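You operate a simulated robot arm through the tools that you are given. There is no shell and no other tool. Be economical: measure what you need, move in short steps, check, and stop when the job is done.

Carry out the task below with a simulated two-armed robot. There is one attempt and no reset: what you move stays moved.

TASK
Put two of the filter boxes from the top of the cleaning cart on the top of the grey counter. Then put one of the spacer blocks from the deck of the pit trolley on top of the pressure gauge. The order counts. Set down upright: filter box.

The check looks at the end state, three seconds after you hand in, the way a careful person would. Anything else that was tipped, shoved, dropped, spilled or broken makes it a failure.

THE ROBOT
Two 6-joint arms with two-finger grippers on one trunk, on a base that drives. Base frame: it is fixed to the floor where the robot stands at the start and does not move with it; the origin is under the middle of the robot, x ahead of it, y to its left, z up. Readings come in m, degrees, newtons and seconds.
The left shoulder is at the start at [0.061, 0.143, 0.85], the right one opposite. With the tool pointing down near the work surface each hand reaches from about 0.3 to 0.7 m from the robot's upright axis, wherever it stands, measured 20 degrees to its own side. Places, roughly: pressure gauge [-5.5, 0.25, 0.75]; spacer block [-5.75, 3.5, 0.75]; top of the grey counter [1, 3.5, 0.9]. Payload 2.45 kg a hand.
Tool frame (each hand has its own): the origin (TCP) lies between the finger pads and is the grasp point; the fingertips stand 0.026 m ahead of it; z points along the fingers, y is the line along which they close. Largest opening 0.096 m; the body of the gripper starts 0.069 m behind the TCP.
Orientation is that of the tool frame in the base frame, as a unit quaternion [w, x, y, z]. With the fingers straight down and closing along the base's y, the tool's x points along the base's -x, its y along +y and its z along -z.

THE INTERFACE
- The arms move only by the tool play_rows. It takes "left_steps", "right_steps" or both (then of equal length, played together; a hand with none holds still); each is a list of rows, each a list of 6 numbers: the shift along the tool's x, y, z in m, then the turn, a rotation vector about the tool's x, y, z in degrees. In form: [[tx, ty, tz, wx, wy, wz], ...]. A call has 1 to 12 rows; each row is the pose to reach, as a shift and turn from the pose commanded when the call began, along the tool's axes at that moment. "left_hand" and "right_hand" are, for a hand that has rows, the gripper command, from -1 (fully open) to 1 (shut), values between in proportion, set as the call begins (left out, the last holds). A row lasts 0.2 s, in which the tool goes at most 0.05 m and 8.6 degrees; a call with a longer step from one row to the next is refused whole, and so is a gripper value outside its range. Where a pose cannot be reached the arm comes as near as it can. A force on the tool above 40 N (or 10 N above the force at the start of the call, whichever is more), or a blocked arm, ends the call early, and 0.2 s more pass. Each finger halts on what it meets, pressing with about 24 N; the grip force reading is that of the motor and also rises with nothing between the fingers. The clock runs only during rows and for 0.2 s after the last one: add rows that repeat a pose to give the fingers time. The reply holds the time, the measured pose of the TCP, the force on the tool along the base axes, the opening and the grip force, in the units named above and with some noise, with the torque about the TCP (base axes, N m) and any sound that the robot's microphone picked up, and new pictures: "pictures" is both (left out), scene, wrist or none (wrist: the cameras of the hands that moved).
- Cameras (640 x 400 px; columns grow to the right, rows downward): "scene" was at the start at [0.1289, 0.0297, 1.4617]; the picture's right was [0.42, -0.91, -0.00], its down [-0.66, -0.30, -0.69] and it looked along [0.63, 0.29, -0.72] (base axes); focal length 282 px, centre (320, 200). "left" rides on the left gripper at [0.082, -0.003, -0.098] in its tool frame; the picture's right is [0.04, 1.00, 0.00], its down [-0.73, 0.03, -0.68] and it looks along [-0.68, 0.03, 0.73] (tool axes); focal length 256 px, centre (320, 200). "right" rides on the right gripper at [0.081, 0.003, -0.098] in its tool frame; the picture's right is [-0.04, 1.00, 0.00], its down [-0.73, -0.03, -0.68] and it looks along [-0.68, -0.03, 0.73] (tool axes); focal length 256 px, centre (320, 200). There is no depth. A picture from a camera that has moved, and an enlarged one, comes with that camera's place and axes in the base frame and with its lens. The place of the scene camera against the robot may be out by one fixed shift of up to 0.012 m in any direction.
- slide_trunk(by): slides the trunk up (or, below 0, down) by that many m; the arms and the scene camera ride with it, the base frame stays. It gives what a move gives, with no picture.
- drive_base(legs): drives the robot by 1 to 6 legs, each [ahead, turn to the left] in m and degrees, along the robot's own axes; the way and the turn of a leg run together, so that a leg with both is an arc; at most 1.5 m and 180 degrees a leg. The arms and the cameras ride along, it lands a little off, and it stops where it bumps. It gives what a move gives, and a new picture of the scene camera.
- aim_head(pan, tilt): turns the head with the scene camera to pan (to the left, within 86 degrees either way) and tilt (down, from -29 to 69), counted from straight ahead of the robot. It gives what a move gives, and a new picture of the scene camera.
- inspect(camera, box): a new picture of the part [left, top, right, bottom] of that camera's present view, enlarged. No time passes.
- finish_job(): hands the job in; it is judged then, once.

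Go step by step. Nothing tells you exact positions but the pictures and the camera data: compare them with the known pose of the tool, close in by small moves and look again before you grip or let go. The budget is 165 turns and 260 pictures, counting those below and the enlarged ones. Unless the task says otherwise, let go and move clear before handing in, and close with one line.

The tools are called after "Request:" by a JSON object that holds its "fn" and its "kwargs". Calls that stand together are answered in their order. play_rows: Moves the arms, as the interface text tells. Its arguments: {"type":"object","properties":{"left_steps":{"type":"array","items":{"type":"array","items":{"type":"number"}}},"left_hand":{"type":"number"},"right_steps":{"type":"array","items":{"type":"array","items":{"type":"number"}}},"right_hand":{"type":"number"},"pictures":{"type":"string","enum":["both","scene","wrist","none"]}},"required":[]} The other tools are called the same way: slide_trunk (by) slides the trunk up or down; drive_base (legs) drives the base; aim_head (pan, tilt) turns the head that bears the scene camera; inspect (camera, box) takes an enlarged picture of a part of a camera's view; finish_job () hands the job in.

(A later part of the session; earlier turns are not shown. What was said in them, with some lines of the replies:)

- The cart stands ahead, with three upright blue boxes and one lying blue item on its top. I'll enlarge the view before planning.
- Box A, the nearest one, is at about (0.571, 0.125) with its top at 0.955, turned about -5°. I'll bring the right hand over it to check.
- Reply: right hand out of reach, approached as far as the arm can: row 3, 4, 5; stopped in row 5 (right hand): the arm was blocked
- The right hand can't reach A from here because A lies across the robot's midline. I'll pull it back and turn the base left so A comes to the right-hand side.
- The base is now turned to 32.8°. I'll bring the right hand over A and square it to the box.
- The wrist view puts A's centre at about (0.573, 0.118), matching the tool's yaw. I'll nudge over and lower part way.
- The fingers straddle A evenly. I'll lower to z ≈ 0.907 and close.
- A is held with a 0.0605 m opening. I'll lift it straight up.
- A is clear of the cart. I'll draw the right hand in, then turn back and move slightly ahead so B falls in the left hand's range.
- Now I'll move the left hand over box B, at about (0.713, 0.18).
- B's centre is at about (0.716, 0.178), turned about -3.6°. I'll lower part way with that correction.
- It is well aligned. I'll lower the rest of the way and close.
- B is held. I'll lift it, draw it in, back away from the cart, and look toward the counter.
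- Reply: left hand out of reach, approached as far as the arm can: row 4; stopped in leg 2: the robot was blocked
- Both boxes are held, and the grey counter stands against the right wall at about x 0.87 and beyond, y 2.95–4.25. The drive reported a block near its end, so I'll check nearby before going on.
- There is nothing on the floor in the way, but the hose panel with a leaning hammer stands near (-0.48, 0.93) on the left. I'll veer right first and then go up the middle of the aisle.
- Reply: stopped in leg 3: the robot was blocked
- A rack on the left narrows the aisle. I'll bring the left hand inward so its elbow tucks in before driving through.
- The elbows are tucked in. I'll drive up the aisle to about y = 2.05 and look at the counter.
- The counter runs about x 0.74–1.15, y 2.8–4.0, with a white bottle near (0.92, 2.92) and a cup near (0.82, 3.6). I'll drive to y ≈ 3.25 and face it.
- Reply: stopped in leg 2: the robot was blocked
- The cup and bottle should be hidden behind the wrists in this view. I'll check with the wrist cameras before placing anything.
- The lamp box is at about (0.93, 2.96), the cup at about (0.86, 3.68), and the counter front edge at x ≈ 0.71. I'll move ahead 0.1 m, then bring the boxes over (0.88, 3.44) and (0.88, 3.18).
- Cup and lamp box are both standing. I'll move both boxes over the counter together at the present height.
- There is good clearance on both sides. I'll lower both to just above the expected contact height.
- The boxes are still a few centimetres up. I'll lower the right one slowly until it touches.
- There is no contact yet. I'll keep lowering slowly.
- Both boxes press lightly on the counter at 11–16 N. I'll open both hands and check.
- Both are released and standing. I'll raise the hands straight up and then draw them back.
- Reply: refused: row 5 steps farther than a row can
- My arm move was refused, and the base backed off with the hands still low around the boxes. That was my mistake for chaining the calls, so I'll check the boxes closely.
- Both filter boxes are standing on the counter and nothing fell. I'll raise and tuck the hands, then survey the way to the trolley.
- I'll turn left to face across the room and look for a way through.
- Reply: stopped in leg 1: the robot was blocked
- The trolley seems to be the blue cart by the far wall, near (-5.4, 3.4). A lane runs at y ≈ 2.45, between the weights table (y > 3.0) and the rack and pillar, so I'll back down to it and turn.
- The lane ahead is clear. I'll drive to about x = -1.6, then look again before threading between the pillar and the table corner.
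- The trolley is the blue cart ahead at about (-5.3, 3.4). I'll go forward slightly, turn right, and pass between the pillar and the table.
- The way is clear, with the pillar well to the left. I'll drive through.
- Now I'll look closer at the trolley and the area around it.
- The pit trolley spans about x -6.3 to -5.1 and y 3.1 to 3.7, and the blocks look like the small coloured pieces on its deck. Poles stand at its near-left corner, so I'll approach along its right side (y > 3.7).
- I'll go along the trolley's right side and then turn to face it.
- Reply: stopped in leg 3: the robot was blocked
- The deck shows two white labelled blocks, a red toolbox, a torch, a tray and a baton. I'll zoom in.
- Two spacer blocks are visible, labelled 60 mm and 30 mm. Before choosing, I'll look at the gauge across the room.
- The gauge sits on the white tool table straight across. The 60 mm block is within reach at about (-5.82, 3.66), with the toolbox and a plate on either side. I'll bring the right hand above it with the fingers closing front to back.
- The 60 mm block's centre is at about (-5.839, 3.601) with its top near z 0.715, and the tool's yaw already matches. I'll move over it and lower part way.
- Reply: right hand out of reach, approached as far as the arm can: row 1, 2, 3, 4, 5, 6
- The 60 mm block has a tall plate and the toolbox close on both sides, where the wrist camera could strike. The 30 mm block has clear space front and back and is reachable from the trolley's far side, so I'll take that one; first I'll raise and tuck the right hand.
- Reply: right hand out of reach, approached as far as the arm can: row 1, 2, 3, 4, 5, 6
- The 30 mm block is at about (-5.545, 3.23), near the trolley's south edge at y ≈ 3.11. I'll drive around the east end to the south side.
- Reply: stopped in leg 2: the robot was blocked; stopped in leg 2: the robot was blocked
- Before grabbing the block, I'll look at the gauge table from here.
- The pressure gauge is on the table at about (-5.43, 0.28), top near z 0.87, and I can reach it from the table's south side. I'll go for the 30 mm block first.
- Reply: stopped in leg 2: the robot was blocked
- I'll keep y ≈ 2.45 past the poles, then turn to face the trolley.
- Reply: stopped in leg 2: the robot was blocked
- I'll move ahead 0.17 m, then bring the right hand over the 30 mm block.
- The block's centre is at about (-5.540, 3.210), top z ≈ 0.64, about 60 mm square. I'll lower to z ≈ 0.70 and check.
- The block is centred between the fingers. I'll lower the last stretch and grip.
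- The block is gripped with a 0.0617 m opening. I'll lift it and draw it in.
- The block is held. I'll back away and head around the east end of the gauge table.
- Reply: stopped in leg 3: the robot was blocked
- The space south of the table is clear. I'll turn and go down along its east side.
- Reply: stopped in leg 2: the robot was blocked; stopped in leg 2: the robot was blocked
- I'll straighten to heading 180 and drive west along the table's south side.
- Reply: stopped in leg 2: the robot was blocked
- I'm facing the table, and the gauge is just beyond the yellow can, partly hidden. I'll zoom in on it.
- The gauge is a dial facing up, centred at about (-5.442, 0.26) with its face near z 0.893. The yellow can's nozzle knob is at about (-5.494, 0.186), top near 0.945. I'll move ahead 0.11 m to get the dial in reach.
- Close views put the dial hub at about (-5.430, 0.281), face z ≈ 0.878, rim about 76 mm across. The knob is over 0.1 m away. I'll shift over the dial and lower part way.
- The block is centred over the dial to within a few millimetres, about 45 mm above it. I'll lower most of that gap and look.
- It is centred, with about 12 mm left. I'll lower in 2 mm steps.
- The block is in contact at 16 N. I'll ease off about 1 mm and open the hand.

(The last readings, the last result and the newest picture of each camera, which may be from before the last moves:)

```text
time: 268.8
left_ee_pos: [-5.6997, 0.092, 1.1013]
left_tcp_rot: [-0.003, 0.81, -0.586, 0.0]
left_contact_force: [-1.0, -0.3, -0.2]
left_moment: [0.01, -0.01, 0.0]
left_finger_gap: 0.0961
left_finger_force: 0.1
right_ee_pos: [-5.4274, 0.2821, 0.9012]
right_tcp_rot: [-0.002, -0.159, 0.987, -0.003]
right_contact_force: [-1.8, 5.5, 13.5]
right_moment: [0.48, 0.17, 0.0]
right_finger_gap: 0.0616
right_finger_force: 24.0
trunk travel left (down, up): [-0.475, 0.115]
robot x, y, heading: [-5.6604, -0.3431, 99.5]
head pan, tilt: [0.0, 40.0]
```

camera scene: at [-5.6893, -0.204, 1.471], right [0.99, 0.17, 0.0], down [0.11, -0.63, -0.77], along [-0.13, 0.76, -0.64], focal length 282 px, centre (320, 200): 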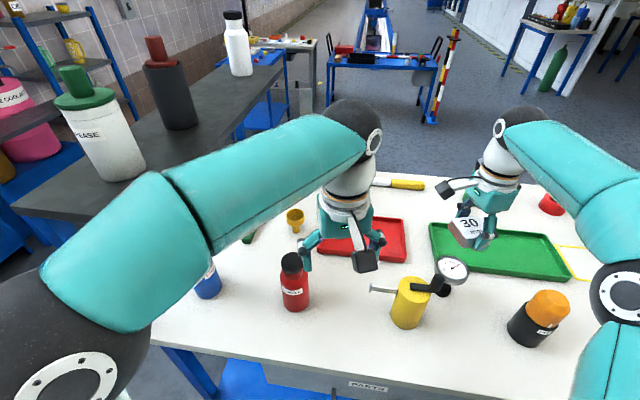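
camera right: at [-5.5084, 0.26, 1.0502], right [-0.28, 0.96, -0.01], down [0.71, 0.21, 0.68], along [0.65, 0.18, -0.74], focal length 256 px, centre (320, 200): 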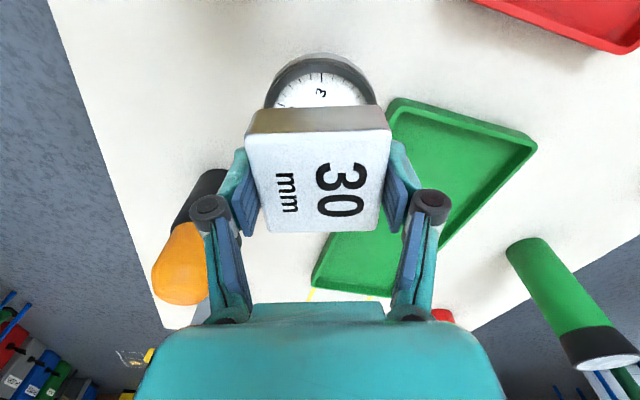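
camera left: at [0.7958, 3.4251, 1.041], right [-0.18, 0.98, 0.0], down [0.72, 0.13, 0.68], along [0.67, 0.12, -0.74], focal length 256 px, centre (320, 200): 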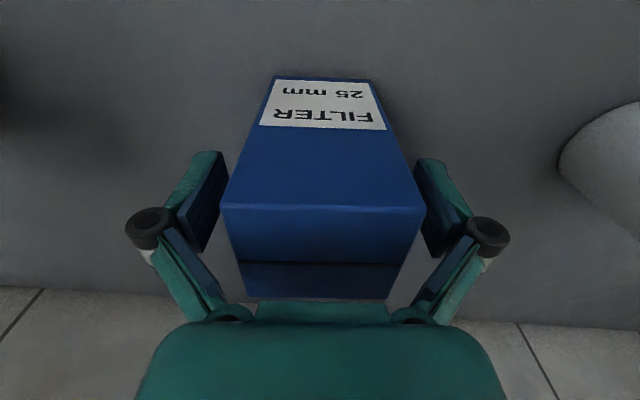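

Request:
{"fn": "play_rows", "kwargs": {"right_steps": [[0, 0, -0.001, 0, 0, 0], [0, 0, -0.001, 0, 0, 0]], "pictures": "none"}}

```text
time: 269.4
left_ee_pos: [-5.7007, 0.0913, 1.0993]
left_tcp_rot: [-0.003, 0.81, -0.586, 0.001]
left_contact_force: [0.5, 0.2, -0.7]
left_moment: [0.01, 0.01, 0.03]
left_finger_gap: 0.0957
left_finger_force: 0.0
right_ee_pos: [-5.4278, 0.2821, 0.9011]
right_tcp_rot: [-0.001, -0.16, 0.987, -0.003]
right_contact_force: [-1.5, 6.0, 12.2]
right_moment: [0.49, 0.12, 0.05]
right_finger_gap: 0.062
right_finger_force: 23.8
trunk travel left (down, up): [-0.475, 0.115]
robot x, y, heading: [-5.6617, -0.344, 99.6]
head pan, tilt: [0.0, 40.0]
```

Request:
{"fn": "play_rows", "kwargs": {"right_steps": [[0, 0, -0.001, 0, 0, 0], [0, 0, -0.001, 0, 0, 0]], "pictures": "none"}}

Request:
{"fn": "inspect", "kwargs": {"camera": "scene", "box": [430, 230, 490, 290]}}

```text
time: 270.0
left_ee_pos: [-5.7015, 0.0935, 1.0991]
left_tcp_rot: [-0.004, 0.81, -0.586, 0.001]
left_contact_force: [0.4, -0.4, 0.5]
left_moment: [-0.02, -0.02, 0.02]
left_finger_gap: 0.0957
left_finger_force: 0.1
right_ee_pos: [-5.426, 0.2822, 0.902]
right_tcp_rot: [-0.001, -0.16, 0.987, -0.005]
right_contact_force: [-3.6, 3.3, 6.3]
right_moment: [0.33, 0.23, 0.05]
right_finger_gap: 0.0619
right_finger_force: 23.9
trunk travel left (down, up): [-0.475, 0.115]
robot x, y, heading: [-5.6595, -0.3449, 99.7]
head pan, tilt: [0.0, 40.0]
```

```text
6.67 times, centred on (460, 260) of scene
camera zoom: at [-5.6901, -0.2034, 1.4709], right [0.99, 0.17, 0.0], down [0.11, -0.63, -0.77], along [-0.13, 0.76, -0.64], focal length 1881 px, centre (-613, -200)
```

zoom: 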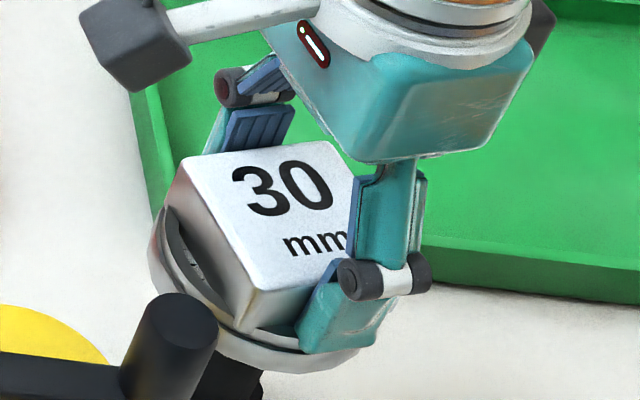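

Request:
{"fn": "play_rows", "kwargs": {"right_steps": [[0, 0, -0.0007, 0, 0, 0], [0, 0, -0.0007, 0, 0, 0]], "pictures": "none"}}

```text
time: 270.6
left_ee_pos: [-5.7008, 0.0931, 1.0998]
left_tcp_rot: [-0.002, 0.81, -0.587, 0.001]
left_contact_force: [1.1, -0.6, -0.6]
left_moment: [-0.01, 0.0, 0.03]
left_finger_gap: 0.0959
left_finger_force: 0.1
right_ee_pos: [-5.426, 0.2822, 0.902]
right_tcp_rot: [-0.002, -0.16, 0.987, -0.006]
right_contact_force: [-1.5, 1.2, 0.0]
right_moment: [0.09, 0.09, 0.0]
right_finger_gap: 0.0617
right_finger_force: 23.5
trunk travel left (down, up): [-0.475, 0.115]
robot x, y, heading: [-5.6607, -0.3434, 99.7]
head pan, tilt: [0.0, 40.0]
```

The load is now just the block's weight resting on the gauge. I'll open gently.

Request:
{"fn": "play_rows", "kwargs": {"right_steps": [[0, 0, 0, 0, 0, 0], [0, 0, 0, 0, 0, 0], [0, 0, 0, 0, 0, 0]], "right_hand": -0.6, "pictures": "wrist"}}

Request:
{"fn": "inspect", "kwargs": {"camera": "scene", "box": [420, 225, 490, 295]}}

```text
time: 271.4
left_ee_pos: [-5.6995, 0.0929, 1.0996]
left_tcp_rot: [-0.003, 0.81, -0.587, 0.0]
left_contact_force: [-0.2, 0.1, 0.6]
left_moment: [-0.01, 0.02, 0.0]
left_finger_gap: 0.096
left_finger_force: 0.1
right_ee_pos: [-5.4273, 0.2822, 0.903]
right_tcp_rot: [-0.001, -0.16, 0.987, -0.004]
right_contact_force: [0.4, 0.4, -0.8]
right_moment: [0.02, -0.01, 0.01]
right_finger_gap: 0.0765
right_finger_force: 0.0
trunk travel left (down, up): [-0.475, 0.115]
robot x, y, heading: [-5.6587, -0.3425, 99.1]
head pan, tilt: [0.0, 40.0]
camera right: at [-5.5041, 0.2612, 1.0011], right [-0.28, 0.96, -0.01], down [0.71, 0.21, 0.68], along [0.65, 0.18, -0.74], focal length 256 px, centre (320, 200)
```

right: 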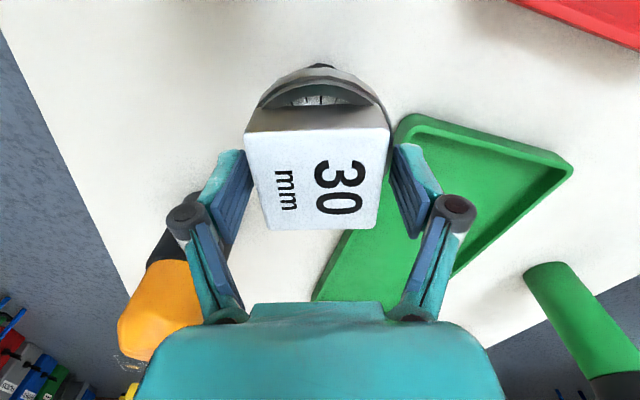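

```text
5.71 times, centred on (455, 260) of scene
camera zoom: at [-5.6894, -0.203, 1.4709], right [0.99, 0.17, 0.0], down [0.11, -0.63, -0.77], along [-0.13, 0.75, -0.64], focal length 1612 px, centre (-451, -143)
```

zoom: 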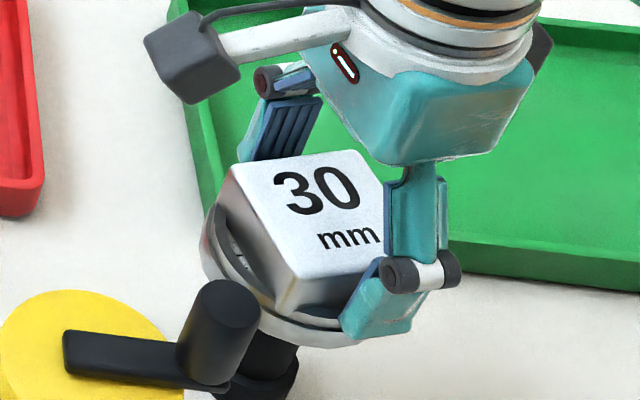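

It is released and resting steadily. I'll raise the hand straight up.

Request:
{"fn": "play_rows", "kwargs": {"right_steps": [[0, 0, -0.01, 0, 0, 0], [0, 0, -0.025, 0, 0, 0], [0, 0, -0.05, 0, 0, 0], [0, 0, -0.09, 0, 0, 0], [0, 0, -0.13, 0, 0, 0], [0, 0, -0.15, 0, 0, 0]], "pictures": "wrist"}}

Request:
{"fn": "inspect", "kwargs": {"camera": "scene", "box": [360, 190, 560, 320]}}

```text
time: 272.8
left_ee_pos: [-5.7007, 0.0921, 1.0998]
left_tcp_rot: [-0.003, 0.81, -0.587, 0.0]
left_contact_force: [-0.3, 0.0, 0.1]
left_moment: [0.0, -0.01, 0.0]
left_finger_gap: 0.0961
left_finger_force: 0.1
right_ee_pos: [-5.4255, 0.2836, 1.0546]
right_tcp_rot: [-0.003, -0.16, 0.987, -0.004]
right_contact_force: [-0.1, 0.2, 0.2]
right_moment: [-0.01, -0.02, 0.0]
right_finger_gap: 0.0766
right_finger_force: 0.0
trunk travel left (down, up): [-0.475, 0.115]
robot x, y, heading: [-5.6593, -0.3458, 99.6]
head pan, tilt: [0.0, 40.0]
camera right: at [-5.5047, 0.2617, 1.1531], right [-0.28, 0.96, -0.01], down [0.71, 0.21, 0.68], along [0.65, 0.18, -0.74], focal length 256 px, centre (320, 200)
```

right: 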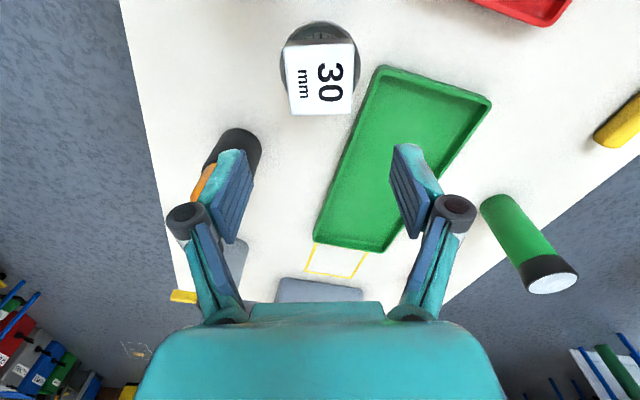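

```text
3.08 times, centred on (460, 255) of scene
camera zoom: at [-5.6894, -0.2033, 1.4709], right [0.99, 0.17, 0.0], down [0.11, -0.63, -0.77], along [-0.13, 0.76, -0.64], focal length 868 px, centre (-111, 31)
```

zoom: 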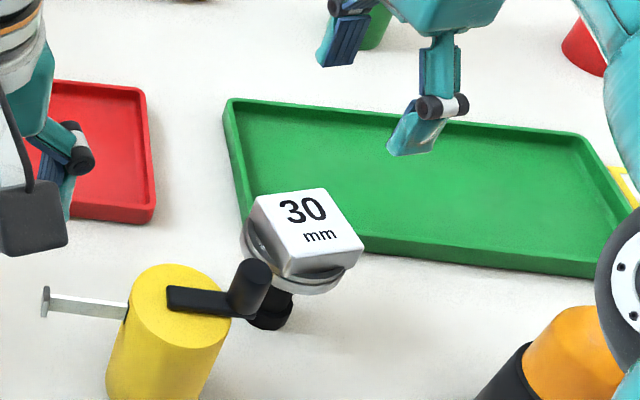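

The 30 mm block sits on the gauge, and nothing around it was touched. I'll back the robot off and take a last look.

Request:
{"fn": "drive_base", "kwargs": {"legs": [[-0.35, 0]]}}

Request:
{"fn": "inspect", "kwargs": {"camera": "scene", "box": [300, 140, 560, 300]}}

```text
time: 275.1
left_ee_pos: [-5.6443, -0.2407, 1.0993]
left_tcp_rot: [-0.002, 0.81, -0.586, 0.0]
left_contact_force: [0.0, 0.3, 0.0]
left_moment: [0.03, 0.01, 0.02]
left_finger_gap: 0.0963
left_finger_force: 0.2
right_ee_pos: [-5.3694, -0.0507, 1.0544]
right_tcp_rot: [-0.002, -0.16, 0.987, -0.003]
right_contact_force: [-0.9, 0.1, 0.4]
right_moment: [0.02, 0.01, -0.02]
right_finger_gap: 0.0767
right_finger_force: 0.0
trunk travel left (down, up): [-0.475, 0.115]
robot x, y, heading: [-5.6048, -0.6753, 99.8]
head pan, tilt: [0.0, 40.0]
camera scene: at [-5.6328, -0.5378, 1.4711], right [0.99, 0.17, 0.0], down [0.11, -0.63, -0.77], along [-0.13, 0.76, -0.64], focal length 282 px, centre (320, 200)
```

scene: 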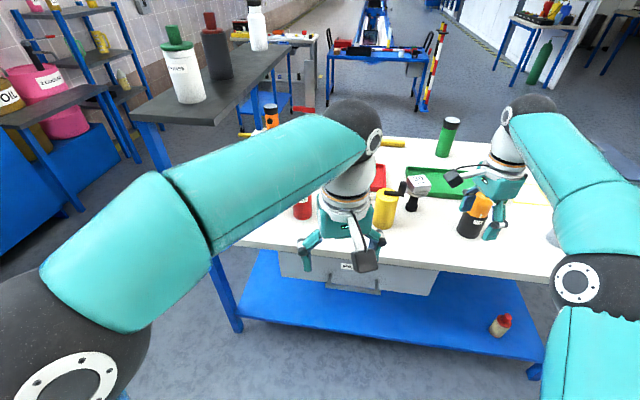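

```text
2.46 times, centred on (430, 220) of scene
camera zoom: at [-5.6328, -0.5378, 1.4711], right [0.99, 0.17, 0.0], down [0.11, -0.63, -0.77], along [-0.13, 0.76, -0.64], focal length 694 px, centre (49, 151)
```

zoom: 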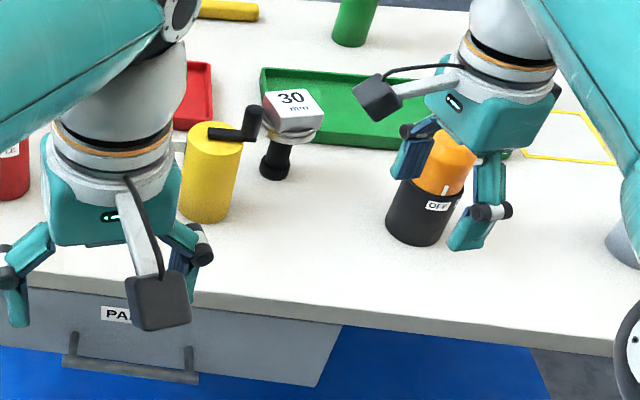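

The block rests level on the gauge, both filter boxes were last seen standing on the counter, and the hands are clear. I'll hand in.

Request:
{"fn": "finish_job", "kwargs": {}}

```text
The job is handed in.
```

I put two filter boxes upright on the grey counter, then set the 30 mm spacer block on top of the pressure gauge; I saw nothing else tipped or moved.
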